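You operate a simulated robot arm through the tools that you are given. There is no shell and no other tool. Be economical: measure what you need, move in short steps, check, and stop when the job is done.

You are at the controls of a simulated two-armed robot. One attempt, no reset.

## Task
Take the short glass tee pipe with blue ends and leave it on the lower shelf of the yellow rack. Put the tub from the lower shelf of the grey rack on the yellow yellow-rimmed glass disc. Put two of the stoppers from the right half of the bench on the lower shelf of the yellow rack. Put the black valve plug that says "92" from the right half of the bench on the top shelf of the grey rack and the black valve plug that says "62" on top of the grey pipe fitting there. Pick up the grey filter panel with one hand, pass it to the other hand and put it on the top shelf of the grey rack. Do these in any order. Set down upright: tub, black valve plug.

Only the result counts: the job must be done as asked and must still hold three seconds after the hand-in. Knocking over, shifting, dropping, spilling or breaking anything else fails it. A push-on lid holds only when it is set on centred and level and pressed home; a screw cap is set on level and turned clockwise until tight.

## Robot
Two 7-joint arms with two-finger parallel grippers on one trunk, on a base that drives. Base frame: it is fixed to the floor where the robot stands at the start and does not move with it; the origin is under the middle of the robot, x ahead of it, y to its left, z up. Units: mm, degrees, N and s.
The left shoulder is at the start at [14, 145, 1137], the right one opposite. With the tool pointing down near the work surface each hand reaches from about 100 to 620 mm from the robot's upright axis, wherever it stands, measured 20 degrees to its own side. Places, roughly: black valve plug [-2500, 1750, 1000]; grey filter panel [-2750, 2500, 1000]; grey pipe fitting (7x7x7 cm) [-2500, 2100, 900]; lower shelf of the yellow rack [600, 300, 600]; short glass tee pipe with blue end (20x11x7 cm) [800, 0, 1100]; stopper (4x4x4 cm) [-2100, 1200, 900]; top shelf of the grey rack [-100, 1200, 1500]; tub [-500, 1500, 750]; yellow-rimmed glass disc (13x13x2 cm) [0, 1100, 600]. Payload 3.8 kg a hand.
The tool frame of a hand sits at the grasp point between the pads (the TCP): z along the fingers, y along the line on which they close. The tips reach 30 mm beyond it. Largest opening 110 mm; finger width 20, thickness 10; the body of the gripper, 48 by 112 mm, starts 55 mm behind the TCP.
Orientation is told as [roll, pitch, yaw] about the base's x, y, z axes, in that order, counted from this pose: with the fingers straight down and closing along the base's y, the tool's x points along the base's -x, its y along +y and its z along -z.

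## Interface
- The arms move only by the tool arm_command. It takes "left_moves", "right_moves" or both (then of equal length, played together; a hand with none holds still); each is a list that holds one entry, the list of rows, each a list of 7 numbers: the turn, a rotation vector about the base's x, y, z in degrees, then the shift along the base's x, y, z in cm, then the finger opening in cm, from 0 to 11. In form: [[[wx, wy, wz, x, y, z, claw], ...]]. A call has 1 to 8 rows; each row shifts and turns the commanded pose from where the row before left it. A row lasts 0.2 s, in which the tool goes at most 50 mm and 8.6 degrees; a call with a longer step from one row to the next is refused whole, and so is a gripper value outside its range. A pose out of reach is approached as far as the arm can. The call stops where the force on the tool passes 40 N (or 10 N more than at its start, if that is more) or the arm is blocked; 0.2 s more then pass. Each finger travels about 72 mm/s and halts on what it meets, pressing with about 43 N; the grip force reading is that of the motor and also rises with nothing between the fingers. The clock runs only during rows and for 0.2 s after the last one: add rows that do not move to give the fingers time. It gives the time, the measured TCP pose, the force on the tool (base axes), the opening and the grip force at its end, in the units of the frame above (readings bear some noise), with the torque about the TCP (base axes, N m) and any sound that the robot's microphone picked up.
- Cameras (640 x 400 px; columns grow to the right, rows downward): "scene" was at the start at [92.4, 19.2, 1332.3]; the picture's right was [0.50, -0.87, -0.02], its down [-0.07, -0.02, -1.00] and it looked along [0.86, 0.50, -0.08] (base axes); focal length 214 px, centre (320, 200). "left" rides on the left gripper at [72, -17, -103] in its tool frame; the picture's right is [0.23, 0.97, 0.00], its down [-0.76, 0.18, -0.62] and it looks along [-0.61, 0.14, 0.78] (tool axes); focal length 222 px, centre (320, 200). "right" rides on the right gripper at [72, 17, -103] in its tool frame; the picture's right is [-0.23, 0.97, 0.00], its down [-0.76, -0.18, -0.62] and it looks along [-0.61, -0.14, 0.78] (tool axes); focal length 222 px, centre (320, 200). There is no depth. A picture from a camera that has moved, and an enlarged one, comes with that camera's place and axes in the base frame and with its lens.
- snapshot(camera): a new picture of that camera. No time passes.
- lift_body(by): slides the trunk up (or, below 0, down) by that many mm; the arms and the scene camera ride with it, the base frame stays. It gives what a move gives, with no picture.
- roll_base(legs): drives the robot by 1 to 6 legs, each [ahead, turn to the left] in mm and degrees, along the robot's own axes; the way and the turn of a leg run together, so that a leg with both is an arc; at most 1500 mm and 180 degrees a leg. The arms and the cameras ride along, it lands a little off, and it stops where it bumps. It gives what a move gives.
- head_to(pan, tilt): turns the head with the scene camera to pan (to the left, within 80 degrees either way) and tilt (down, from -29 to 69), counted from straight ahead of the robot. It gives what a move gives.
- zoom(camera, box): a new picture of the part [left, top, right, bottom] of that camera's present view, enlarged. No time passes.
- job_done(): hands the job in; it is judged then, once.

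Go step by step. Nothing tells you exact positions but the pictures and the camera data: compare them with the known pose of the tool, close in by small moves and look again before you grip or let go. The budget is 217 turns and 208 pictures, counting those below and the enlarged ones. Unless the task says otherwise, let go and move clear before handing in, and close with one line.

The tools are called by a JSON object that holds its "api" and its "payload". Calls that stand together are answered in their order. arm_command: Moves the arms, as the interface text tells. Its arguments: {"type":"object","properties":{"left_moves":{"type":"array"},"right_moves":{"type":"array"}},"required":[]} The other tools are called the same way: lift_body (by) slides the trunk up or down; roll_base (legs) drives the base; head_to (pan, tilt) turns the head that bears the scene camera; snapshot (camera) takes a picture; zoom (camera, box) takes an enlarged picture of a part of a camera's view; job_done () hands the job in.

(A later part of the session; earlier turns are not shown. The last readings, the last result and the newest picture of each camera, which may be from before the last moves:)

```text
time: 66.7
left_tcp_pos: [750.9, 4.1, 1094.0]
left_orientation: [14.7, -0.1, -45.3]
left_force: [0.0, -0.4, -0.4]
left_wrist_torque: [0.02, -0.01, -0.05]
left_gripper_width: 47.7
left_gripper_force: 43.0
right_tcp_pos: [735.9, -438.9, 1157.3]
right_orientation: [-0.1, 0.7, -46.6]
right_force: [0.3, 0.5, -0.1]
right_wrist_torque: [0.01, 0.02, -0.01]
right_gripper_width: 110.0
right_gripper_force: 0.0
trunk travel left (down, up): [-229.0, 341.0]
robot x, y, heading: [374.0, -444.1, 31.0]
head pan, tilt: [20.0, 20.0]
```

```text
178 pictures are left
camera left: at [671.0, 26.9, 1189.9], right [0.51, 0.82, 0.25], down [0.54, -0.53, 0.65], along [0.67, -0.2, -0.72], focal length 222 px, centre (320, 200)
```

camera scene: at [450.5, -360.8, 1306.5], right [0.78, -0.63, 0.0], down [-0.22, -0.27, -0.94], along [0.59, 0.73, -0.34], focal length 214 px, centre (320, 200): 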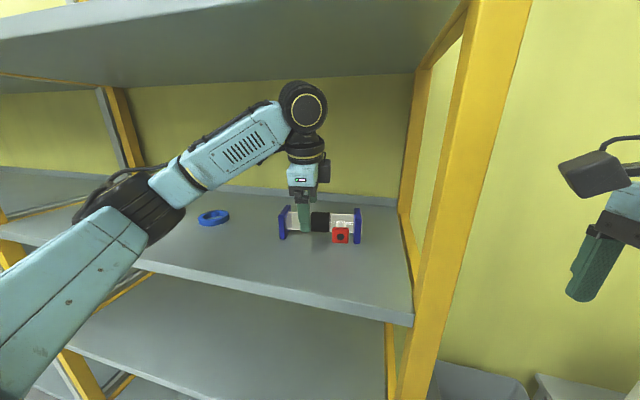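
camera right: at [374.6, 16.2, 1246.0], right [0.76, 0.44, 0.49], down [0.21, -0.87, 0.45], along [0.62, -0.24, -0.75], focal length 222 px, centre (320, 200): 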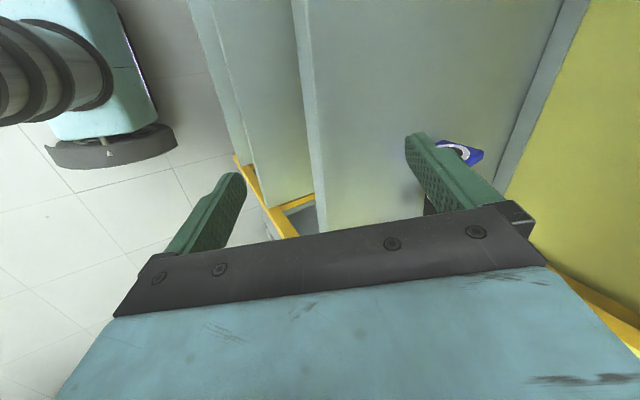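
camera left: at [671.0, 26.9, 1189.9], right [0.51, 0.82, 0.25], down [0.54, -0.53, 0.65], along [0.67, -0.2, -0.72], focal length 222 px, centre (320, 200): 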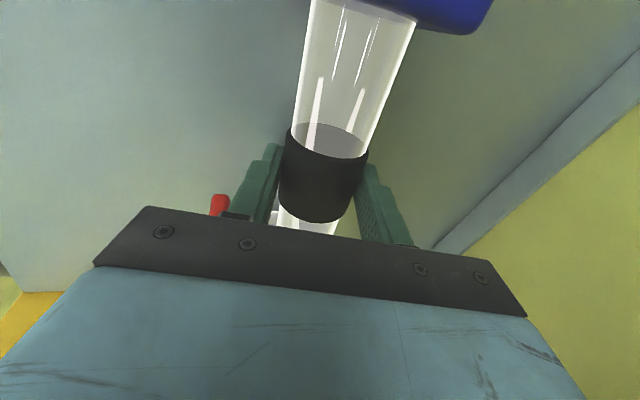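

Gripped at 47.7 mm. I'll lift 50 mm, draw the hand back out, then back the base off.

{"api": "arm_command", "payload": {"left_moves": [[[0, 0, 0, 0, 0, 2.5, 3], [0, 0, 0, 0, 0, 2.5, 3], [0, 0, 0, -3.4, -1.8, 0.5, 3], [0, 0, 0, -3.4, -1.8, 0, 3], [0, 0, 0, -3.4, -1.8, 0, 3], [0, 0, 0, -3.4, -1.8, 0, 3]]]}}

{"api": "snapshot", "payload": {"camera": "scene"}}

```text
time: 68.1
left_tcp_pos: [614.7, -67.1, 1147.5]
left_orientation: [14.7, -0.1, -45.3]
left_force: [0.3, -0.1, -2.4]
left_wrist_torque: [0.01, 0.0, 0.04]
left_gripper_width: 47.6
left_gripper_force: 42.7
right_tcp_pos: [734.5, -439.2, 1158.5]
right_orientation: [0.0, 0.7, -46.6]
right_force: [0.1, -0.4, -0.1]
right_wrist_torque: [-0.01, -0.01, 0.0]
right_gripper_width: 109.8
right_gripper_force: 0.0
trunk travel left (down, up): [-229.0, 341.0]
robot x, y, heading: [375.5, -446.2, 31.0]
head pan, tilt: [20.0, 20.0]
```

```text
177 pictures are left
camera scene: at [449.1, -360.9, 1306.6], right [0.78, -0.63, 0.0], down [-0.21, -0.27, -0.94], along [0.59, 0.73, -0.34], focal length 214 px, centre (320, 200)
```

scene: 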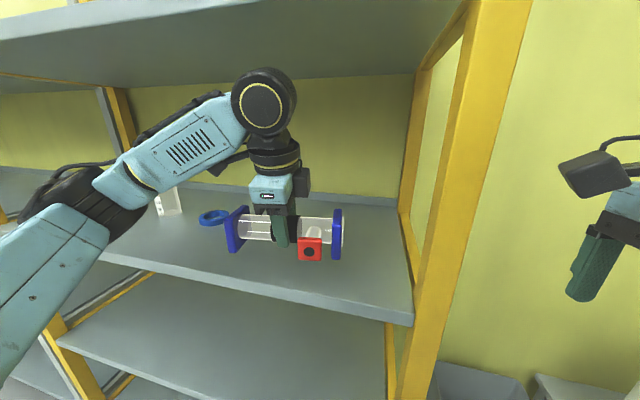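

The tee is held securely, and the lower shelf works out at about z=600. I'll back out, lower the trunk, and see where the lower shelf is.

{"api": "roll_base", "payload": {"legs": [[-260, 0]]}}

{"api": "lift_body", "payload": {"by": -225}}

{"api": "snapshot", "payload": {"camera": "scene"}}

```text
time: 70.0
left_tcp_pos: [393.1, -199.7, 1147.2]
left_orientation: [14.8, -0.2, -45.4]
left_force: [0.1, 0.0, -2.5]
left_wrist_torque: [0.02, -0.03, -0.03]
left_gripper_width: 47.9
left_gripper_force: 43.2
right_tcp_pos: [513.0, -572.3, 1157.5]
right_orientation: [-0.1, 0.7, -46.6]
right_force: [0.5, 0.1, 0.0]
right_wrist_torque: [0.05, 0.01, -0.01]
right_gripper_width: 110.0
right_gripper_force: 0.0
trunk travel left (down, up): [-229.0, 341.0]
robot x, y, heading: [152.8, -579.3, 31.0]
head pan, tilt: [20.0, 20.0]
```

```text
time: 72.4
left_tcp_pos: [393.0, -198.9, 923.5]
left_orientation: [14.7, -0.2, -45.3]
left_force: [0.0, 0.6, -1.8]
left_wrist_torque: [0.0, 0.01, 0.05]
left_gripper_width: 47.9
left_gripper_force: 42.5
right_tcp_pos: [513.1, -570.5, 932.8]
right_orientation: [-0.1, 0.8, -46.6]
right_force: [-1.0, 0.8, 0.1]
right_wrist_torque: [0.0, 0.05, 0.02]
right_gripper_width: 110.1
right_gripper_force: 0.1
trunk travel left (down, up): [-4.0, 566.0]
robot x, y, heading: [152.7, -576.9, 31.0]
head pan, tilt: [20.0, 20.0]
```

```text
176 pictures are left
camera scene: at [228.2, -493.7, 1081.6], right [0.78, -0.63, 0.0], down [-0.22, -0.27, -0.94], along [0.59, 0.73, -0.34], focal length 214 px, centre (320, 200)
```

scene: 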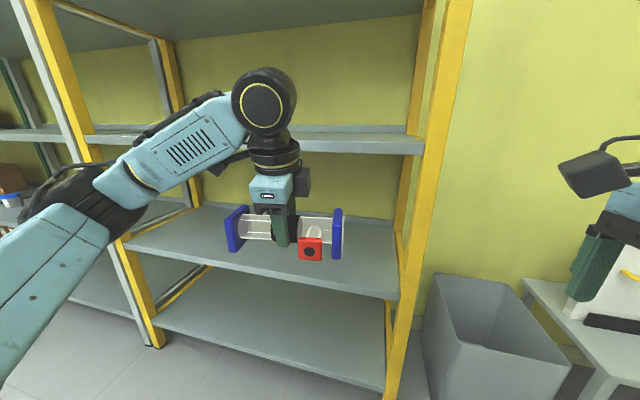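

The lower shelf top is at about 607 and the middle shelf's front at about 1015–1045. I'll lower the hand to the entry height and look again.

{"api": "arm_command", "payload": {"left_moves": [[[0, 0, 0, 0, 0, -3.5, 3], [0, 0, 0, 0, 0, -3.5, 3], [0, 0, 0, 0, 0, -3.5, 3], [0, 0, 0, 0, 0, -3.5, 3], [0, 0, 0, 0, 0, -3.5, 3], [0, 0, 0, 0, 0, -3.5, 3]]]}}

{"api": "head_to", "payload": {"pan": 20, "tilt": 25}}

{"api": "snapshot", "payload": {"camera": "scene"}}

```text
time: 73.8
left_tcp_pos: [392.8, -198.2, 711.8]
left_orientation: [14.6, -0.2, -45.3]
left_force: [-0.3, 0.7, -3.7]
left_wrist_torque: [0.05, 0.01, -0.03]
left_gripper_width: 47.9
left_gripper_force: 42.5
right_tcp_pos: [514.0, -572.3, 933.1]
right_orientation: [-0.1, 0.7, -46.5]
right_force: [-0.3, 0.1, 0.5]
right_wrist_torque: [-0.01, -0.01, -0.02]
right_gripper_width: 109.9
right_gripper_force: 0.1
trunk travel left (down, up): [-4.0, 566.0]
robot x, y, heading: [151.9, -580.4, 30.9]
head pan, tilt: [20.0, 20.0]
```

```text
time: 74.4
left_tcp_pos: [393.1, -198.7, 711.7]
left_orientation: [14.8, -0.2, -45.3]
left_force: [0.7, -0.7, -2.4]
left_wrist_torque: [0.0, 0.01, 0.01]
left_gripper_width: 47.5
left_gripper_force: 43.0
right_tcp_pos: [514.7, -572.2, 933.5]
right_orientation: [-0.1, 0.6, -46.6]
right_force: [-0.2, 0.0, -0.7]
right_wrist_torque: [0.0, 0.02, 0.0]
right_gripper_width: 109.9
right_gripper_force: 0.1
trunk travel left (down, up): [-4.0, 566.0]
robot x, y, heading: [151.0, -578.9, 30.8]
head pan, tilt: [20.0, 25.0]
```

```text
175 pictures are left
camera scene: at [227.6, -494.4, 1073.5], right [0.78, -0.63, 0.0], down [-0.27, -0.33, -0.91], along [0.57, 0.7, -0.42], focal length 214 px, centre (320, 200)
```

scene: 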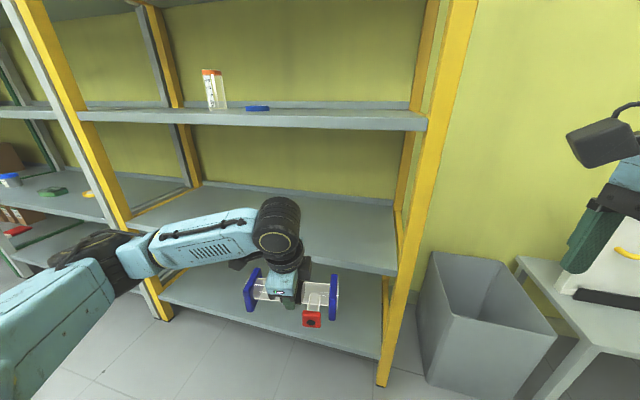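

The arm now lies low enough to fit between the shelves. Driving in.

{"api": "roll_base", "payload": {"legs": [[255, 0]]}}

{"api": "snapshot", "payload": {"camera": "scene"}}

{"api": "snapshot", "payload": {"camera": "left"}}

```text
time: 76.3
left_tcp_pos: [610.9, -65.9, 711.2]
left_orientation: [14.8, -0.2, -45.0]
left_force: [-0.2, -0.2, -2.4]
left_wrist_torque: [0.0, -0.02, -0.03]
left_gripper_width: 48.1
left_gripper_force: 43.1
right_tcp_pos: [733.4, -437.9, 932.8]
right_orientation: [-0.1, 0.7, -46.3]
right_force: [-0.4, 0.4, 0.4]
right_wrist_torque: [0.01, -0.03, -0.04]
right_gripper_width: 110.2
right_gripper_force: 0.0
trunk travel left (down, up): [-4.0, 566.0]
robot x, y, heading: [368.2, -446.9, 31.3]
head pan, tilt: [20.0, 25.0]
```

```text
174 pictures are left
camera scene: at [446.5, -361.8, 1073.4], right [0.78, -0.63, 0.0], down [-0.26, -0.33, -0.91], along [0.57, 0.71, -0.42], focal length 214 px, centre (320, 200)
```

scene: 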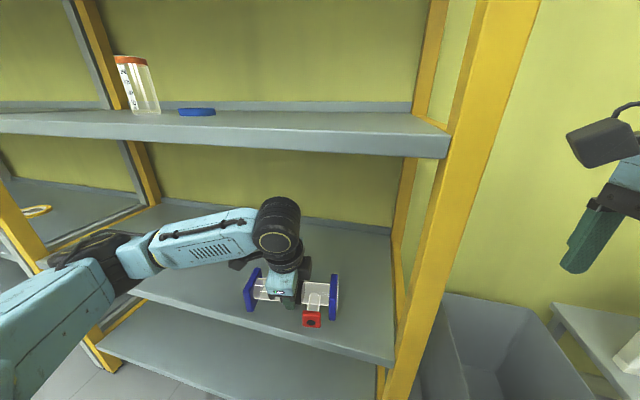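

```text
173 pictures are left
camera left: at [530.2, -43.5, 808.7], right [0.51, 0.83, 0.25], down [0.55, -0.53, 0.65], along [0.67, -0.19, -0.72], focal length 222 px, centre (320, 200)
```

left: 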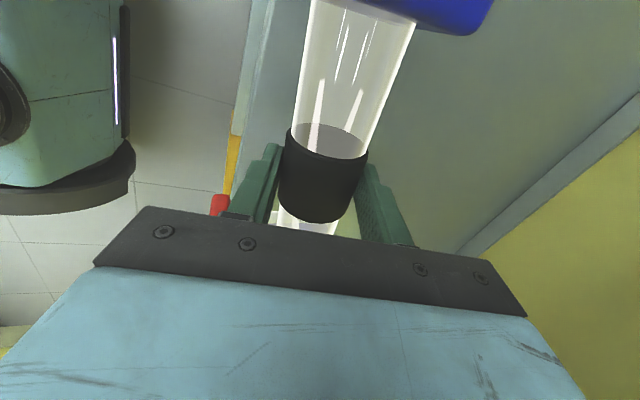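

Now I'll move deeper over the shelf and lower towards it.

{"api": "arm_command", "payload": {"left_moves": [[[0, 0, 0, 3.6, 1.8, 0, 3], [0, 0, 0, 3.6, 1.8, 0, 3], [0, 0, 0, 3.6, 1.8, 0, 3], [0, 0, 0, 0, 0, -1.5, 3], [0, 0, 0, 0, 0, -1.5, 3], [0, 0, 0, 0, 0, -0.8, 3]]]}}

{"api": "zoom", "payload": {"camera": "scene", "box": [220, 180, 420, 330]}}

```text
time: 77.7
left_tcp_pos: [719.6, -12.1, 674.5]
left_orientation: [14.8, -0.2, -45.2]
left_force: [-0.1, -0.2, -2.7]
left_wrist_torque: [-0.04, 0.02, -0.04]
left_gripper_width: 48.2
left_gripper_force: 43.2
right_tcp_pos: [732.8, -439.5, 933.3]
right_orientation: [-0.1, 0.7, -46.2]
right_force: [-0.7, -0.1, -0.1]
right_wrist_torque: [-0.01, -0.02, 0.0]
right_gripper_width: 110.0
right_gripper_force: 0.1
trunk travel left (down, up): [-4.0, 566.0]
robot x, y, heading: [372.2, -446.7, 31.1]
head pan, tilt: [20.0, 25.0]
```

```text
2.67 times, centred on (320, 255) of scene
camera zoom: at [446.4, -361.9, 1073.4], right [0.78, -0.63, 0.0], down [-0.26, -0.33, -0.91], along [0.57, 0.71, -0.42], focal length 572 px, centre (320, 53)
```

zoom: 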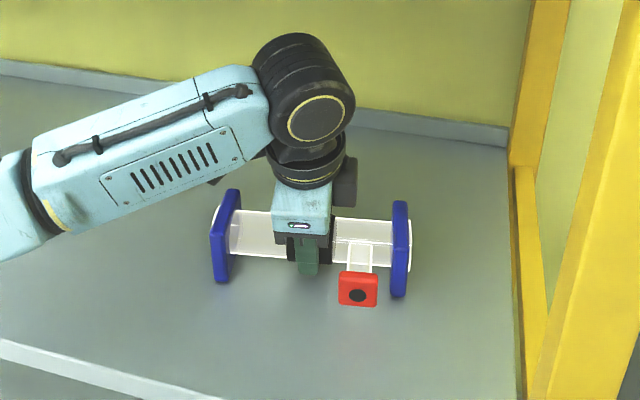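

The tee is just above the shelf, so I'll lower it in small steps and watch the force.

{"api": "arm_command", "payload": {"left_moves": [[[0, 0, 0, 0, 0, -0.4, 3], [0, 0, 0, 0, 0, -0.3, 3], [0, 0, 0, 0, 0, -0.3, 3]]]}}

{"api": "arm_command", "payload": {"left_moves": [[[0, 0, 0, 0, 0, -0.2, 3], [0, 0, 0, 0, 0, -0.2, 3]]]}}

```text
time: 78.5
left_tcp_pos: [720.9, -10.3, 671.9]
left_orientation: [15.5, -0.6, -45.2]
left_force: [-0.8, 0.4, 10.2]
left_wrist_torque: [-0.04, 0.54, -0.12]
left_gripper_width: 47.7
left_gripper_force: 42.4
right_tcp_pos: [733.6, -437.8, 933.4]
right_orientation: [-0.1, 0.7, -46.3]
right_force: [0.5, -0.6, 0.7]
right_wrist_torque: [0.01, -0.03, 0.02]
right_gripper_width: 109.9
right_gripper_force: 0.1
trunk travel left (down, up): [-4.0, 566.0]
robot x, y, heading: [369.6, -451.2, 31.3]
head pan, tilt: [20.0, 25.0]
stopped in row 3 (left hand): the force on the tool passed its limit at 43 N (the readings are from after the stop); the commanded pose is now the measured one
```

```text
time: 79.1
left_tcp_pos: [721.0, -10.3, 672.9]
left_orientation: [15.9, -0.8, -45.1]
left_force: [-5.0, 2.9, 38.6]
left_wrist_torque: [-0.19, 0.33, -0.96]
left_gripper_width: 47.8
left_gripper_force: 42.9
right_tcp_pos: [730.8, -440.1, 933.3]
right_orientation: [0.1, 0.7, -46.3]
right_force: [0.2, 0.1, -1.1]
right_wrist_torque: [0.01, 0.01, 0.02]
right_gripper_width: 110.1
right_gripper_force: 0.1
trunk travel left (down, up): [-4.0, 566.0]
robot x, y, heading: [370.5, -445.2, 31.1]
head pan, tilt: [20.0, 25.0]
```

The tee rests on the shelf, putting the shelf at about 618. I'll relieve the pressure and release.

{"api": "arm_command", "payload": {"left_moves": [[[0, 0, 0, 0, 0, 0.35, 3], [0, 0, 0, 0, 0, 0, 5], [0, 0, 0, 0, 0, 0, 8], [0, 0, 0, 0, 0, 0, 8.5], [0, 0, 0, 0, 0, 0, 8.5]]]}}

{"api": "zoom", "payload": {"camera": "scene", "box": [220, 180, 420, 330]}}

{"api": "snapshot", "payload": {"camera": "left"}}

```text
time: 80.3
left_tcp_pos: [719.6, -10.1, 670.0]
left_orientation: [15.3, -0.5, -45.1]
left_force: [0.0, -0.7, 0.2]
left_wrist_torque: [0.0, 0.02, 0.02]
left_gripper_width: 84.9
left_gripper_force: 0.0
right_tcp_pos: [733.1, -438.6, 933.5]
right_orientation: [-0.1, 0.6, -46.3]
right_force: [-0.4, 0.2, 0.0]
right_wrist_torque: [-0.01, -0.03, 0.0]
right_gripper_width: 110.1
right_gripper_force: 0.0
trunk travel left (down, up): [-4.0, 566.0]
robot x, y, heading: [373.1, -448.9, 31.3]
head pan, tilt: [20.0, 25.0]
```

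```text
2.67 times, centred on (320, 255) of scene
camera zoom: at [446.1, -362.0, 1073.4], right [0.78, -0.63, 0.0], down [-0.26, -0.33, -0.91], along [0.57, 0.71, -0.42], focal length 572 px, centre (320, 53)
```

zoom: 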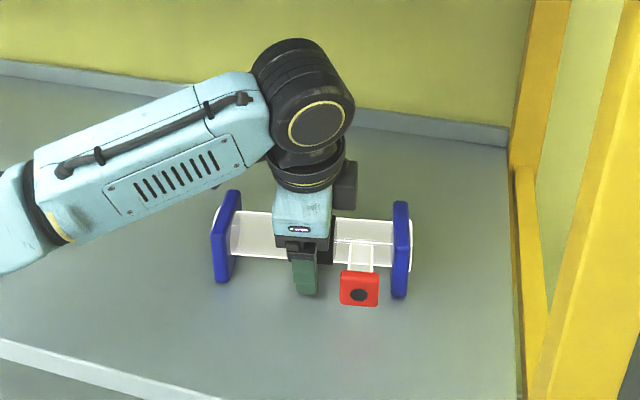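

```text
170 pictures are left
camera left: at [638.7, 10.6, 765.2], right [0.5, 0.83, 0.25], down [0.54, -0.53, 0.65], along [0.68, -0.19, -0.71], focal length 222 px, centre (320, 200)
```

left: 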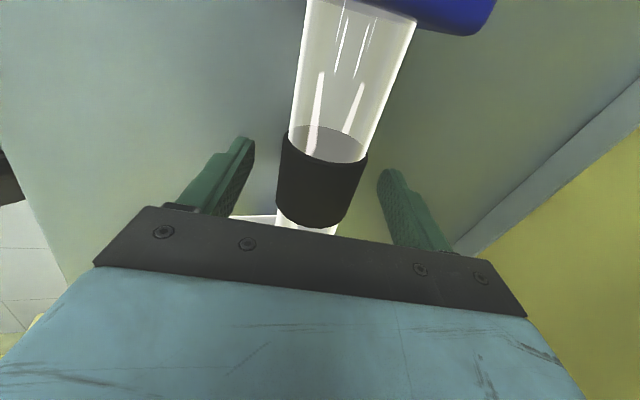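

Released cleanly. Up and back out.

{"api": "arm_command", "payload": {"left_moves": [[[0, 0, 0, 0, 0, 2, 8.5], [0, 0, 0, 0, 0, 2, 8.5], [0, 0, 0, 0, 0, 2, 8.5], [0, 0, 0, -3.4, -2, 0, 8.5], [0, 0, 0, -3.4, -2, 0, 8.5], [0, 0, 0, -3.4, -2, 0, 8.5], [0, 0, 0, -3.4, -2, 0, 8.5]]]}}

{"api": "roll_base", "payload": {"legs": [[-400, 0]]}}

{"api": "snapshot", "payload": {"camera": "scene"}}

```text
time: 81.9
left_tcp_pos: [583.9, -90.8, 729.1]
left_orientation: [15.2, -0.5, -45.1]
left_force: [0.4, -0.2, 0.1]
left_wrist_torque: [0.04, 0.01, -0.04]
left_gripper_width: 85.2
left_gripper_force: 0.0
right_tcp_pos: [734.2, -438.0, 933.6]
right_orientation: [0.0, 0.7, -46.3]
right_force: [-0.5, -0.1, -0.5]
right_wrist_torque: [0.02, 0.04, -0.01]
right_gripper_width: 109.7
right_gripper_force: 0.0
trunk travel left (down, up): [-4.0, 566.0]
robot x, y, heading: [371.3, -448.1, 31.2]
head pan, tilt: [20.0, 25.0]
```

```text
time: 84.4
left_tcp_pos: [243.8, -297.1, 728.7]
left_orientation: [15.3, -0.4, -45.2]
left_force: [-0.4, -1.1, -0.4]
left_wrist_torque: [-0.01, 0.01, -0.02]
left_gripper_width: 84.9
left_gripper_force: 0.1
right_tcp_pos: [393.7, -643.1, 933.3]
right_orientation: [-0.1, 0.8, -46.3]
right_force: [0.3, 0.6, 0.3]
right_wrist_torque: [0.01, 0.03, 0.02]
right_gripper_width: 109.9
right_gripper_force: 0.1
trunk travel left (down, up): [-4.0, 566.0]
robot x, y, heading: [30.1, -651.1, 31.0]
head pan, tilt: [20.0, 25.0]
```

```text
169 pictures are left
camera scene: at [106.2, -568.2, 1073.5], right [0.78, -0.63, 0.0], down [-0.26, -0.33, -0.91], along [0.57, 0.71, -0.42], focal length 214 px, centre (320, 200)
```

scene: 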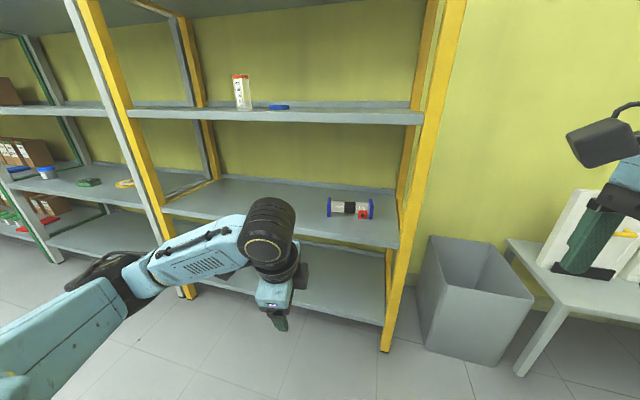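

The tee is placed. Next the tub: I estimate it near (-440, 1590) and the disc near (-47, 1098). I'll run along the racks to the tub, using the right hand for it.

{"api": "roll_base", "payload": {"legs": [[0, 91.6], [1200, 0]]}}

{"api": "head_to", "payload": {"pan": -20, "tilt": 15}}

{"api": "snapshot", "payload": {"camera": "scene"}}

```text
time: 94.2
left_tcp_pos: [-965.5, 549.0, 728.2]
left_orientation: [15.3, -0.5, 46.1]
left_force: [1.1, -0.1, -0.6]
left_wrist_torque: [-0.02, 0.0, 0.0]
left_gripper_width: 85.4
left_gripper_force: 0.0
right_tcp_pos: [-621.9, 705.4, 932.3]
right_orientation: [-0.2, 0.7, 44.9]
right_force: [-0.5, 0.5, 0.2]
right_wrist_torque: [0.0, 0.0, 0.01]
right_gripper_width: 110.0
right_gripper_force: 0.0
trunk travel left (down, up): [-4.0, 566.0]
robot x, y, heading: [-606.4, 341.4, 122.6]
head pan, tilt: [20.0, 25.0]
```

```text
time: 95.3
left_tcp_pos: [-965.9, 548.9, 728.3]
left_orientation: [15.3, -0.5, 46.1]
left_force: [-0.1, 0.1, 0.1]
left_wrist_torque: [-0.01, 0.0, 0.03]
left_gripper_width: 84.9
left_gripper_force: 0.1
right_tcp_pos: [-622.2, 705.4, 932.5]
right_orientation: [-0.1, 0.7, 44.9]
right_force: [-0.5, 0.1, -0.1]
right_wrist_torque: [0.0, 0.02, 0.03]
right_gripper_width: 109.9
right_gripper_force: 0.0
trunk travel left (down, up): [-4.0, 566.0]
robot x, y, heading: [-605.3, 343.2, 122.6]
head pan, tilt: [-20.0, 15.0]
```

```text
168 pictures are left
camera scene: at [-637.4, 454.1, 1089.7], right [0.98, 0.22, 0.0], down [0.06, -0.25, -0.97], along [-0.21, 0.94, -0.26], focal length 214 px, centre (320, 200)
```

scene: 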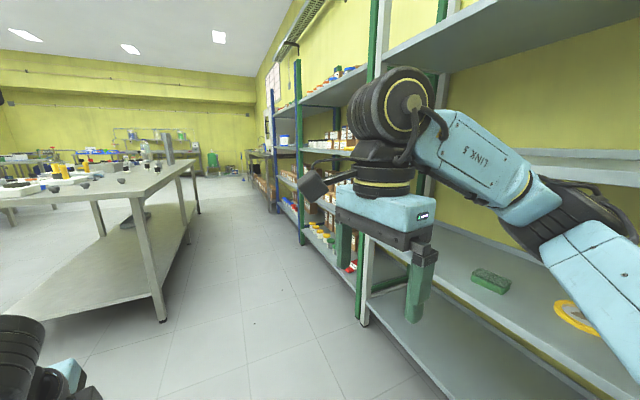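

The corridor is clear, with the bench on the left and the green post ahead. I'll continue and turn square to the grey rack.

{"api": "roll_base", "payload": {"legs": [[1080, 0], [0, -90]]}}

{"api": "head_to", "payload": {"pan": -20, "tilt": 25}}

{"api": "snapshot", "payload": {"camera": "scene"}}

```text
time: 104.7
left_tcp_pos: [-969.4, 1613.9, 728.3]
left_orientation: [15.3, -0.5, -45.1]
left_force: [0.2, 0.0, 0.7]
left_wrist_torque: [-0.01, 0.0, -0.05]
left_gripper_width: 84.8
left_gripper_force: 0.0
right_tcp_pos: [-820.2, 1267.6, 933.1]
right_orientation: [-0.1, 0.7, -46.4]
right_force: [0.0, 0.3, 0.3]
right_wrist_torque: [0.01, -0.01, 0.01]
right_gripper_width: 110.0
right_gripper_force: 0.2
trunk travel left (down, up): [-4.0, 566.0]
robot x, y, heading: [-1185.1, 1259.3, 31.2]
head pan, tilt: [-20.0, 15.0]
```

```text
time: 105.4
left_tcp_pos: [-968.0, 1613.9, 728.8]
left_orientation: [15.2, -0.5, -45.1]
left_force: [-0.3, 0.2, 0.6]
left_wrist_torque: [-0.01, 0.0, -0.05]
left_gripper_width: 84.7
left_gripper_force: 0.0
right_tcp_pos: [-820.0, 1266.8, 933.5]
right_orientation: [-0.2, 0.7, -46.4]
right_force: [0.4, 0.3, -0.4]
right_wrist_torque: [-0.01, -0.03, -0.02]
right_gripper_width: 110.0
right_gripper_force: 0.1
trunk travel left (down, up): [-4.0, 566.0]
robot x, y, heading: [-1180.8, 1258.3, 30.9]
head pan, tilt: [-20.0, 25.0]
```

```text
167 pictures are left
camera scene: at [-1074.5, 1289.2, 1073.5], right [0.19, -0.98, 0.0], down [-0.41, -0.08, -0.91], along [0.89, 0.18, -0.42], focal length 214 px, centre (320, 200)
```

scene: 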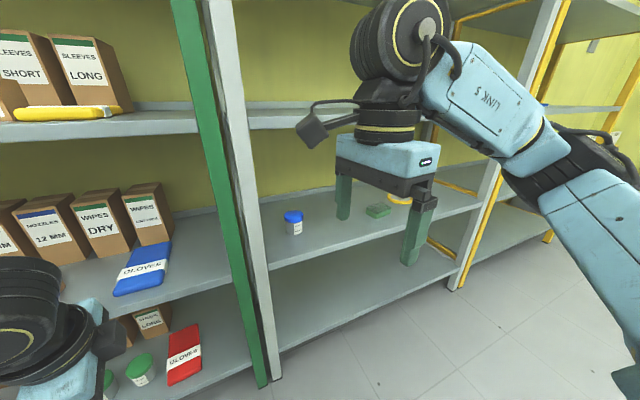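

The tub is visible beside the green post. I'll zoom in on it and the disc.

{"api": "zoom", "payload": {"camera": "scene", "box": [260, 180, 440, 250]}}

```text
3.56 times, centred on (350, 215) of scene
camera zoom: at [-1074.5, 1289.2, 1073.5], right [0.19, -0.98, 0.0], down [-0.41, -0.08, -0.91], along [0.89, 0.18, -0.42], focal length 763 px, centre (213, 147)
```

zoom: 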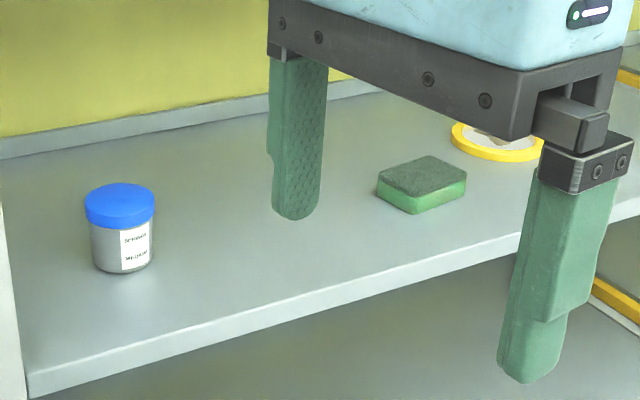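

The tub is a grey body with a blue lid, about 74 mm across and 76 mm tall, centred near (-410, 1522) with its lid top at about 694. I'll grip its body below the lid with the right hand pitched forward, so I'm bringing that hand to the pose and drawing the left hand back.

{"api": "arm_command", "payload": {"right_moves": [[[-0.675, -5.34, 6.53, 0.8, 0.5, -2.1, 9], [-0.675, -5.34, 6.53, 0.8, 0.5, -2.1, 9], [-0.675, -5.34, 6.53, 0.8, 0.5, -2.1, 9], [-0.675, -5.34, 6.53, 0.8, 0.5, -2.1, 9], [-0.675, -5.34, 6.53, 0.8, 0.5, -2.1, 9], [-0.675, -5.34, 6.53, 0.8, 0.5, -2.1, 9], [-0.675, -5.34, 6.53, 0.8, 0.5, -2.1, 9], [-0.675, -5.34, 6.53, 0.8, 0.5, -2.1, 9]]], "left_moves": [[[0, 0, 0, -1.1, -0.65, 1, 8.5], [0, 0, 0, -1.1, -0.65, 1, 8.5], [0, 0, 0, -1.1, -0.65, 1, 8.5], [0, 0, 0, -1.1, -0.65, 1, 8.5], [0, 0, 0, -1.1, -0.65, 1, 8.5], [0, 0, 0, -1.1, -0.65, 1, 8.5], [0, 0, 0, -1.1, -0.65, 1, 8.5], [0, 0, 0, -1.1, -0.65, 1, 8.5]]]}}

{"api": "arm_command", "payload": {"right_moves": [[[-0.675, -5.34, 6.53, 0.8, 0.5, -2.1, 9], [-0.675, -5.34, 6.53, 0.8, 0.5, -2.1, 9], [-0.675, -5.34, 6.53, 0.8, 0.5, -2.1, 9]]]}}

{"api": "snapshot", "payload": {"camera": "scene"}}

{"api": "snapshot", "payload": {"camera": "right"}}

```text
time: 107.2
left_tcp_pos: [-1030.1, 1569.5, 819.6]
left_orientation: [15.1, -0.3, -45.0]
left_force: [0.5, 0.6, -0.4]
left_wrist_torque: [0.0, 0.02, -0.03]
left_gripper_width: 84.9
left_gripper_force: 0.0
left hand out of reach, approached as far as the arm can: row 6, 7, 8
right_tcp_pos: [-756.3, 1306.3, 765.1]
right_orientation: [9.9, -39.9, 4.8]
right_force: [-0.7, -0.1, -0.1]
right_wrist_torque: [-0.01, -0.04, 0.0]
right_gripper_width: 89.9
right_gripper_force: 0.0
trunk travel left (down, up): [-4.0, 566.0]
robot x, y, heading: [-1180.6, 1257.4, 31.3]
head pan, tilt: [-20.0, 25.0]
```

```text
time: 108.0
left_tcp_pos: [-1030.5, 1569.7, 818.4]
left_orientation: [15.3, -0.5, -45.0]
left_force: [-0.4, -0.1, -0.6]
left_wrist_torque: [-0.01, 0.0, 0.02]
left_gripper_width: 85.0
left_gripper_force: 0.0
right_tcp_pos: [-732.5, 1321.8, 702.9]
right_orientation: [-0.5, -54.4, 32.5]
right_force: [-0.1, -0.2, -0.4]
right_wrist_torque: [0.03, -0.03, -0.01]
right_gripper_width: 90.0
right_gripper_force: 0.0
trunk travel left (down, up): [-4.0, 566.0]
robot x, y, heading: [-1182.0, 1258.4, 31.0]
head pan, tilt: [-20.0, 25.0]
```

```text
165 pictures are left
camera scene: at [-1074.7, 1289.6, 1073.5], right [0.19, -0.98, 0.0], down [-0.41, -0.08, -0.91], along [0.89, 0.18, -0.42], focal length 214 px, centre (320, 200)
```

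scene: 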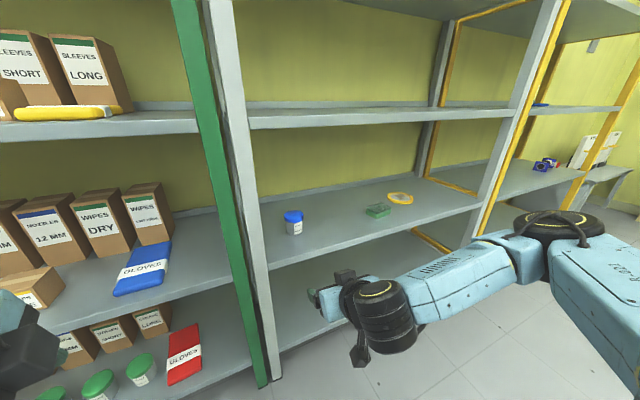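

```text
164 pictures are left
camera right: at [-847.7, 1270.0, 701.0], right [-0.4, 0.9, 0.18], down [0.04, -0.18, 0.98], along [0.91, 0.4, 0.04], focal length 222 px, centre (320, 200)
```

right: 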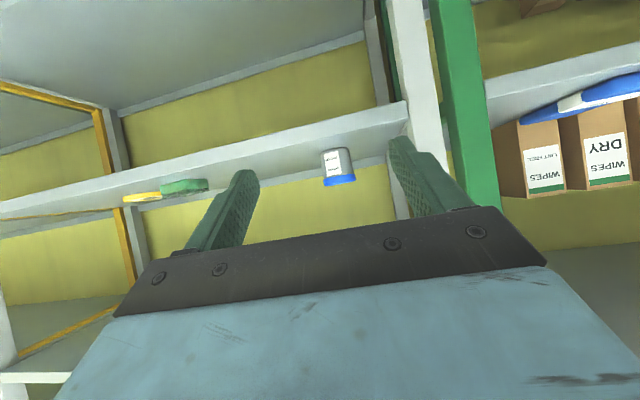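

Both cameras agree: the tub is centred at (-410, 1522), from z 616 to 698, with its lid above 671. Driving in 170 mm.

{"api": "roll_base", "payload": {"legs": [[170, 0]]}}

{"api": "snapshot", "payload": {"camera": "right"}}

{"api": "snapshot", "payload": {"camera": "scene"}}

```text
time: 109.5
left_tcp_pos: [-885.1, 1658.3, 818.2]
left_orientation: [15.2, -0.4, -45.1]
left_force: [-1.4, -1.2, -0.7]
left_wrist_torque: [0.03, 0.02, 0.01]
left_gripper_width: 85.1
left_gripper_force: 0.0
right_tcp_pos: [-585.9, 1410.4, 702.4]
right_orientation: [-0.2, -54.2, 32.0]
right_force: [0.5, 0.0, -0.6]
right_wrist_torque: [-0.02, -0.03, -0.03]
right_gripper_width: 89.9
right_gripper_force: 0.0
trunk travel left (down, up): [-4.0, 566.0]
robot x, y, heading: [-1039.3, 1345.9, 31.1]
head pan, tilt: [-20.0, 25.0]
```

```text
163 pictures are left
camera right: at [-701.8, 1358.5, 701.2], right [-0.4, 0.9, 0.18], down [0.04, -0.18, 0.98], along [0.91, 0.4, 0.04], focal length 222 px, centre (320, 200)
```

right: 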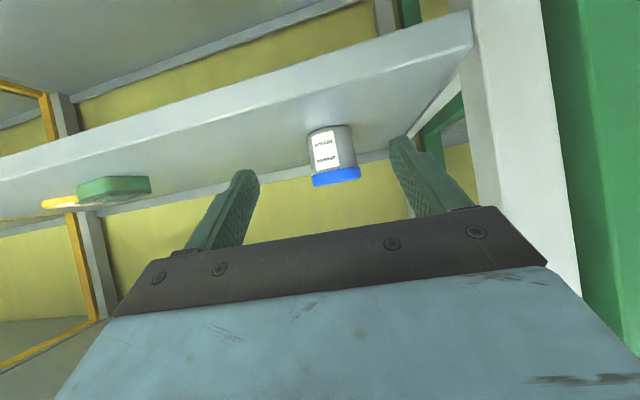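

```text
162 pictures are left
camera scene: at [-928.5, 1377.7, 1073.4], right [0.19, -0.98, 0.0], down [-0.41, -0.08, -0.91], along [0.89, 0.18, -0.42], focal length 214 px, centre (320, 200)
```

scene: 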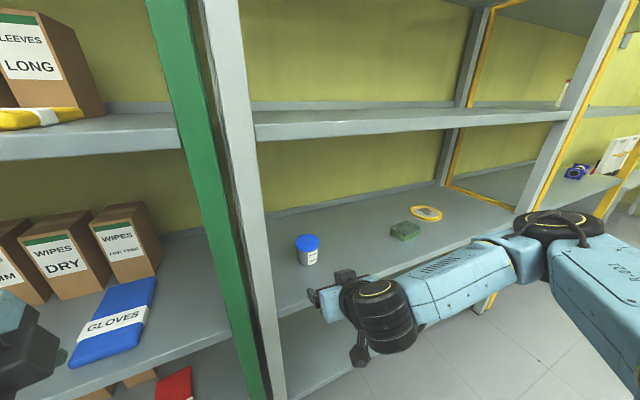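

The tub measurement holds. I'll advance to just short of it and check the alignment.

{"api": "arm_command", "payload": {"right_moves": [[[0, 0, 0, 2.6, 1.65, -1.3, 9.5], [0, 0, 0, 2.6, 1.65, -1.3, 9.5], [0, 0, 0, 2.6, 1.65, -1.3, 9.5], [0, 0, 0, 2.6, 1.65, -1.3, 9.5]]]}}

{"api": "snapshot", "payload": {"camera": "right"}}

{"api": "zoom", "payload": {"camera": "scene", "box": [220, 210, 420, 335]}}

```text
time: 110.5
left_tcp_pos: [-883.9, 1657.8, 819.0]
left_orientation: [15.1, -0.4, -45.1]
left_force: [1.3, -0.5, 0.3]
left_wrist_torque: [-0.02, 0.03, 0.0]
left_gripper_width: 85.0
left_gripper_force: 0.0
right_tcp_pos: [-482.0, 1475.9, 650.3]
right_orientation: [-0.3, -54.3, 32.1]
right_force: [0.2, -0.4, -0.2]
right_wrist_torque: [-0.02, -0.01, 0.0]
right_gripper_width: 95.2
right_gripper_force: 0.1
trunk travel left (down, up): [-4.0, 566.0]
robot x, y, heading: [-1035.2, 1345.0, 30.9]
head pan, tilt: [-20.0, 25.0]
```

```text
161 pictures are left
camera right: at [-597.5, 1424.0, 649.2], right [-0.4, 0.9, 0.18], down [0.04, -0.18, 0.98], along [0.91, 0.4, 0.04], focal length 222 px, centre (320, 200)
```

right: 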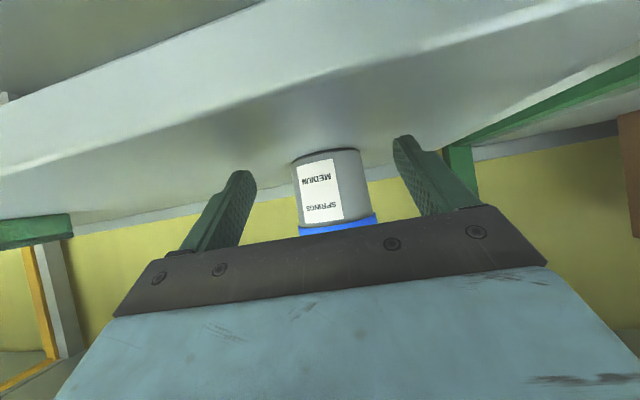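

```text
3.20 times, centred on (320, 272) of scene
camera zoom: at [-928.6, 1377.7, 1073.4], right [0.19, -0.98, 0.0], down [-0.41, -0.08, -0.91], along [0.89, 0.18, -0.42], focal length 686 px, centre (320, -32)
```

zoom: 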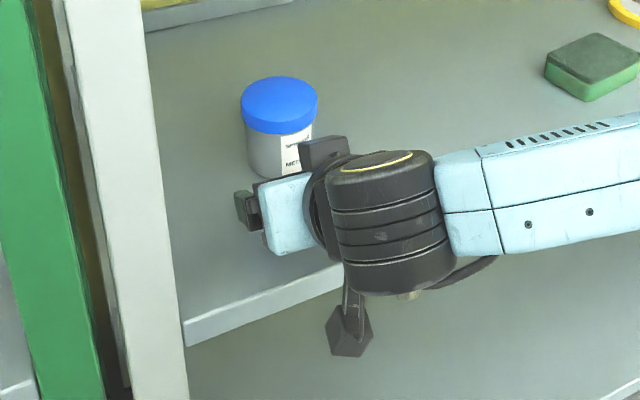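

Alignment is within a millimetre or two. Advancing to straddle the body, slightly higher to keep the wrist camera off the shelf.

{"api": "arm_command", "payload": {"right_moves": [[[0, 0, 0, 1.55, 1.0, 0.3, 9.5], [0, 0, 0, 1.55, 1.0, 0.3, 9.5], [0, 0, 0, 1.55, 1.0, 0, 9.5], [0, 0, 0, 1.5, 1.0, 0, 9.5]]]}}

{"api": "snapshot", "payload": {"camera": "right"}}

{"api": "zoom", "payload": {"camera": "scene", "box": [220, 210, 420, 335]}}

```text
time: 111.5
left_tcp_pos: [-884.2, 1657.4, 818.5]
left_orientation: [15.1, -0.4, -45.0]
left_force: [0.4, -0.1, 0.2]
left_wrist_torque: [-0.02, 0.01, -0.03]
left_gripper_width: 85.2
left_gripper_force: 0.1
right_tcp_pos: [-421.8, 1516.9, 655.3]
right_orientation: [-0.2, -54.3, 31.9]
right_force: [0.7, -0.2, -0.6]
right_wrist_torque: [-0.02, -0.04, 0.01]
right_gripper_width: 95.2
right_gripper_force: 0.2
trunk travel left (down, up): [-4.0, 566.0]
robot x, y, heading: [-1040.3, 1348.5, 31.1]
head pan, tilt: [-20.0, 25.0]
```

```text
159 pictures are left
camera right: at [-536.1, 1465.0, 654.6], right [-0.4, 0.9, 0.18], down [0.04, -0.18, 0.98], along [0.91, 0.4, 0.04], focal length 222 px, centre (320, 200)
```

right: 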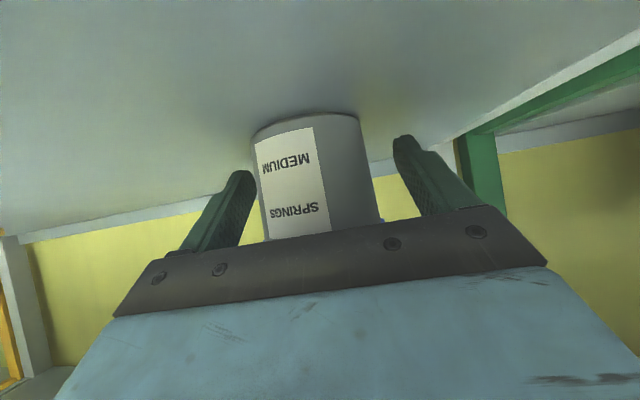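

```text
3.20 times, centred on (320, 272) of scene
camera zoom: at [-928.6, 1377.7, 1073.4], right [0.19, -0.98, 0.0], down [-0.41, -0.08, -0.91], along [0.89, 0.18, -0.42], focal length 686 px, centre (320, -32)
```

zoom: 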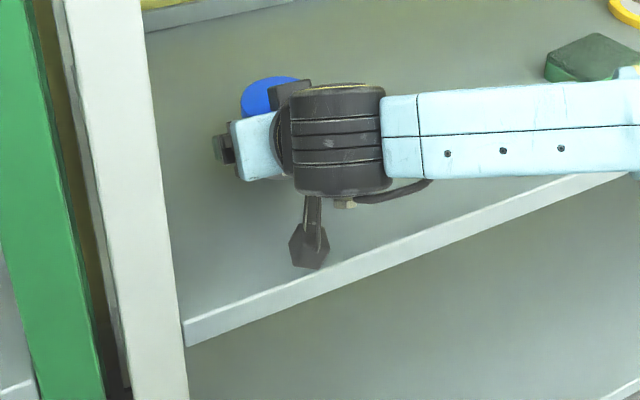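

The fingers straddle the tub body. Closing.

{"api": "arm_command", "payload": {"right_moves": [[[0, 0, 0, 0, 0, 0, 5], [0, 0, 0, 0, 0, 0, 5], [0, 0, 0, 0, 0, 0, 5], [0, 0, 0, 0, 0, 0, 5]]]}}

{"api": "arm_command", "payload": {"right_moves": [[[0, 0, 0, 0, 0, 1, 5], [0, 0, 0, 0, 0, 1.5, 5], [0, 0, 0, 0, 0, 1.5, 5]]]}}

{"api": "snapshot", "payload": {"camera": "right"}}

{"api": "snapshot", "payload": {"camera": "scene"}}

```text
time: 112.5
left_tcp_pos: [-884.0, 1657.6, 818.5]
left_orientation: [15.1, -0.4, -45.1]
left_force: [-0.3, 0.2, -0.5]
left_wrist_torque: [0.04, -0.03, 0.02]
left_gripper_width: 84.8
left_gripper_force: 0.0
right_tcp_pos: [-421.0, 1516.5, 653.6]
right_orientation: [-0.2, -54.4, 32.0]
right_force: [0.9, 0.4, -1.1]
right_wrist_torque: [-0.01, -0.04, 0.03]
right_gripper_width: 66.7
right_gripper_force: 43.0
trunk travel left (down, up): [-4.0, 566.0]
robot x, y, heading: [-1033.1, 1345.9, 31.2]
head pan, tilt: [-20.0, 25.0]
```

```text
time: 113.3
left_tcp_pos: [-883.5, 1658.1, 819.3]
left_orientation: [15.2, -0.4, -45.0]
left_force: [0.5, -0.7, -0.2]
left_wrist_torque: [0.01, -0.02, -0.01]
left_gripper_width: 85.3
left_gripper_force: 0.1
right_tcp_pos: [-420.1, 1516.2, 695.2]
right_orientation: [-0.2, -54.3, 32.2]
right_force: [-0.2, 0.6, -2.3]
right_wrist_torque: [0.04, 0.01, -0.03]
right_gripper_width: 66.8
right_gripper_force: 43.2
trunk travel left (down, up): [-4.0, 566.0]
robot x, y, heading: [-1037.5, 1349.3, 31.3]
head pan, tilt: [-20.0, 25.0]
```

```text
157 pictures are left
camera right: at [-535.9, 1464.4, 694.8], right [-0.4, 0.9, 0.18], down [0.04, -0.18, 0.98], along [0.91, 0.4, 0.04], focal length 222 px, centre (320, 200)
```

right: 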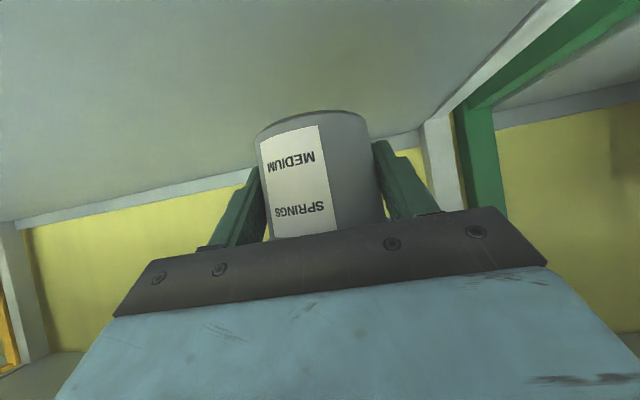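

```text
156 pictures are left
camera scene: at [-928.5, 1377.7, 1073.4], right [0.19, -0.98, 0.0], down [-0.41, -0.08, -0.91], along [0.89, 0.18, -0.42], focal length 214 px, centre (320, 200)
```

scene: 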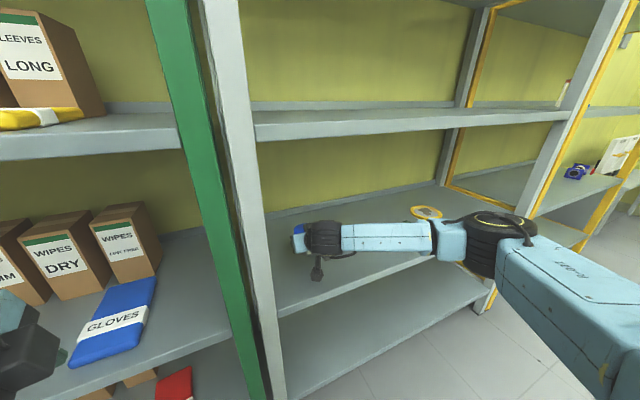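

The tub is held upright by its body. I'll lift a little more, back out and move along to the disc.

{"api": "arm_command", "payload": {"right_moves": [[[0, 0, 0, 0, 0, 1.5, 5], [0, 0, 0, 0, 0, 1.5, 5]]]}}

{"api": "roll_base", "payload": {"legs": [[-400, 0]]}}

{"api": "snapshot", "payload": {"camera": "scene"}}

```text
time: 113.9
left_tcp_pos: [-885.4, 1658.5, 818.3]
left_orientation: [15.2, -0.3, -45.0]
left_force: [0.4, -0.4, -1.5]
left_wrist_torque: [-0.05, 0.0, 0.0]
left_gripper_width: 85.0
left_gripper_force: 0.2
right_tcp_pos: [-420.9, 1517.4, 725.8]
right_orientation: [-0.1, -54.3, 32.1]
right_force: [0.3, -0.5, -1.8]
right_wrist_torque: [-0.03, 0.01, 0.01]
right_gripper_width: 66.7
right_gripper_force: 43.0
trunk travel left (down, up): [-4.0, 566.0]
robot x, y, heading: [-1037.5, 1343.6, 31.4]
head pan, tilt: [-20.0, 25.0]
```

```text
time: 116.4
left_tcp_pos: [-1228.1, 1448.9, 818.2]
left_orientation: [15.1, -0.3, -45.3]
left_force: [-0.4, -0.3, -0.4]
left_wrist_torque: [-0.02, -0.01, 0.02]
left_gripper_width: 85.0
left_gripper_force: 0.0
right_tcp_pos: [-765.5, 1306.2, 725.7]
right_orientation: [-0.2, -54.3, 31.9]
right_force: [0.1, -0.1, -1.8]
right_wrist_torque: [-0.02, -0.03, -0.03]
right_gripper_width: 66.5
right_gripper_force: 43.6
trunk travel left (down, up): [-4.0, 566.0]
robot x, y, heading: [-1383.0, 1137.6, 31.3]
head pan, tilt: [-20.0, 25.0]
```

```text
155 pictures are left
camera scene: at [-1273.0, 1169.2, 1073.4], right [0.19, -0.98, 0.0], down [-0.41, -0.08, -0.91], along [0.89, 0.17, -0.42], focal length 214 px, centre (320, 200)
```

scene: 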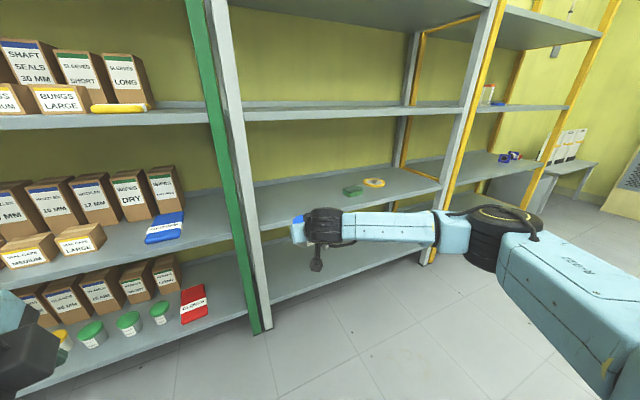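

The tub is steady, and the disc is at about (-33, 1088). Before turning I'll check that the space on the right is free for the elbow.

{"api": "head_to", "payload": {"pan": -78, "tilt": 20}}

{"api": "snapshot", "payload": {"camera": "scene"}}

```text
time: 117.7
left_tcp_pos: [-1227.3, 1450.4, 818.1]
left_orientation: [15.1, -0.5, -45.4]
left_force: [0.0, -0.3, 0.3]
left_wrist_torque: [0.0, -0.01, 0.01]
left_gripper_width: 85.1
left_gripper_force: 0.0
right_tcp_pos: [-764.5, 1308.4, 725.6]
right_orientation: [-0.3, -54.3, 31.9]
right_force: [-0.1, 0.1, -1.3]
right_wrist_torque: [0.0, 0.02, 0.03]
right_gripper_width: 66.2
right_gripper_force: 43.1
trunk travel left (down, up): [-4.0, 566.0]
robot x, y, heading: [-1382.7, 1137.6, 30.9]
head pan, tilt: [-78.0, 20.0]
```

```text
154 pictures are left
camera scene: at [-1299.6, 1083.5, 1081.5], right [-0.73, -0.68, 0.0], down [-0.23, 0.25, -0.94], along [0.64, -0.69, -0.34], focal length 214 px, centre (320, 200)
```

scene: 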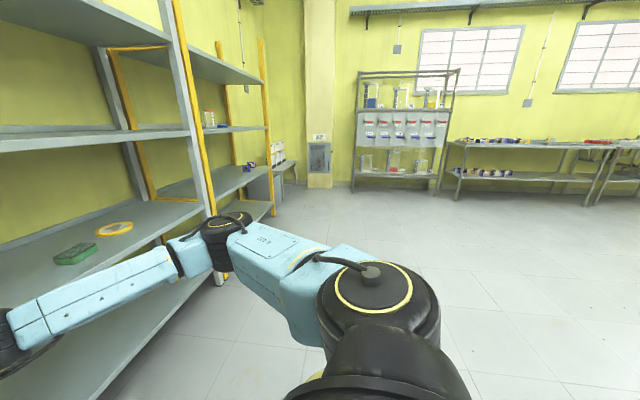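

The floor there is open. Moving along to the disc.

{"api": "roll_base", "payload": {"legs": [[0, -66], [621, 0], [0, 66.5]]}}

{"api": "head_to", "payload": {"pan": -20, "tilt": 25}}

{"api": "snapshot", "payload": {"camera": "scene"}}

{"api": "snapshot", "payload": {"camera": "right"}}

```text
time: 126.9
left_tcp_pos: [-715.3, 1092.1, 819.1]
left_orientation: [15.2, -0.5, -46.0]
left_force: [-0.1, -0.1, 0.2]
left_wrist_torque: [0.03, -0.01, 0.03]
left_gripper_width: 85.1
left_gripper_force: 0.1
right_tcp_pos: [-255.3, 944.4, 724.9]
right_orientation: [-0.1, -54.2, 31.2]
right_force: [-0.8, 1.0, -1.7]
right_wrist_torque: [0.0, 0.02, -0.02]
right_gripper_width: 66.1
right_gripper_force: 43.7
trunk travel left (down, up): [-4.0, 566.0]
robot x, y, heading: [-874.3, 782.4, 30.3]
head pan, tilt: [-78.0, 20.0]
```

```text
time: 128.2
left_tcp_pos: [-716.7, 1092.0, 818.3]
left_orientation: [15.2, -0.3, -45.9]
left_force: [0.7, 0.5, -0.4]
left_wrist_torque: [0.02, 0.01, 0.02]
left_gripper_width: 84.8
left_gripper_force: 0.1
right_tcp_pos: [-255.1, 943.9, 726.0]
right_orientation: [-0.3, -54.4, 31.1]
right_force: [0.3, 0.2, -2.6]
right_wrist_torque: [-0.01, -0.03, 0.02]
right_gripper_width: 66.4
right_gripper_force: 43.3
trunk travel left (down, up): [-4.0, 566.0]
robot x, y, heading: [-874.5, 781.7, 30.2]
head pan, tilt: [-20.0, 25.0]
```

```text
153 pictures are left
camera scene: at [-765.0, 811.9, 1073.4], right [0.18, -0.98, 0.0], down [-0.42, -0.08, -0.91], along [0.89, 0.16, -0.42], focal length 214 px, centre (320, 200)
```

scene: 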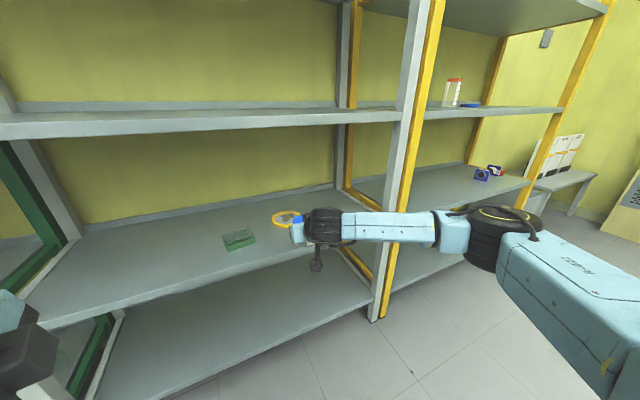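

```text
152 pictures are left
camera right: at [-371.6, 893.3, 724.9], right [-0.39, 0.9, 0.18], down [0.04, -0.18, 0.98], along [0.92, 0.39, 0.04], focal length 222 px, centre (320, 200)
```

right: 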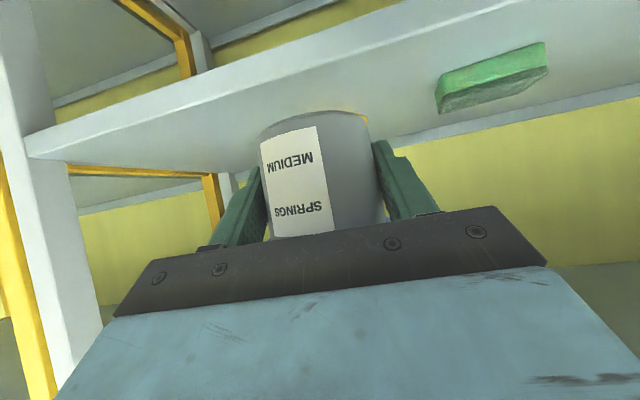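

The forearm runs along the robot's right and would crowd the grey rack's right post if I drove close. I'll stay back and reach with a straighter arm: extend first, then look.

{"api": "arm_command", "payload": {"right_moves": [[[0, 0, 0, 3, 1.8, 0, 5], [0, 0, 0, 3, 1.8, 0, 5], [0, 0, 0, 3, 1.8, 0, 5], [0, 0, 0, 3, 1.8, 0, 5]]]}}

{"api": "snapshot", "payload": {"camera": "scene"}}

```text
time: 129.2
left_tcp_pos: [-716.8, 1092.5, 819.6]
left_orientation: [15.1, -0.4, -46.0]
left_force: [0.7, -0.4, -0.1]
left_wrist_torque: [0.01, -0.06, -0.03]
left_gripper_width: 85.1
left_gripper_force: 0.0
right_tcp_pos: [-134.0, 1016.5, 726.7]
right_orientation: [-0.3, -54.3, 31.3]
right_force: [0.1, 0.4, -1.7]
right_wrist_torque: [-0.02, 0.02, -0.01]
right_gripper_width: 66.2
right_gripper_force: 43.6
trunk travel left (down, up): [-4.0, 566.0]
robot x, y, heading: [-872.6, 784.7, 30.4]
head pan, tilt: [-20.0, 25.0]
```

```text
151 pictures are left
camera scene: at [-765.0, 812.1, 1073.4], right [0.18, -0.98, 0.0], down [-0.42, -0.08, -0.91], along [0.89, 0.16, -0.42], focal length 214 px, centre (320, 200)
```

scene: 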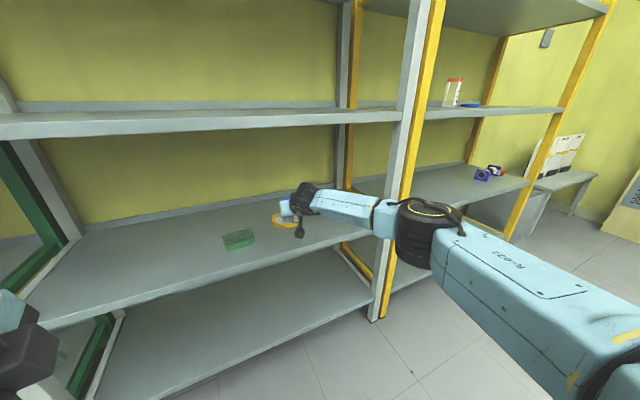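

The elbow stays about 250 mm short of the post, which is safe. I'll zoom on the tub and disc to fix the remaining offset.

{"api": "zoom", "payload": {"camera": "scene", "box": [230, 170, 340, 250]}}

```text
5.00 times, centred on (285, 210) of scene
camera zoom: at [-765.0, 812.1, 1073.4], right [0.18, -0.98, 0.0], down [-0.42, -0.08, -0.91], along [0.89, 0.16, -0.42], focal length 1072 px, centre (495, 150)
```

zoom: 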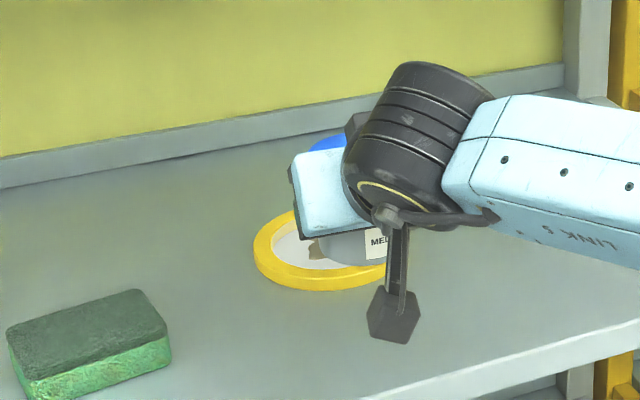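

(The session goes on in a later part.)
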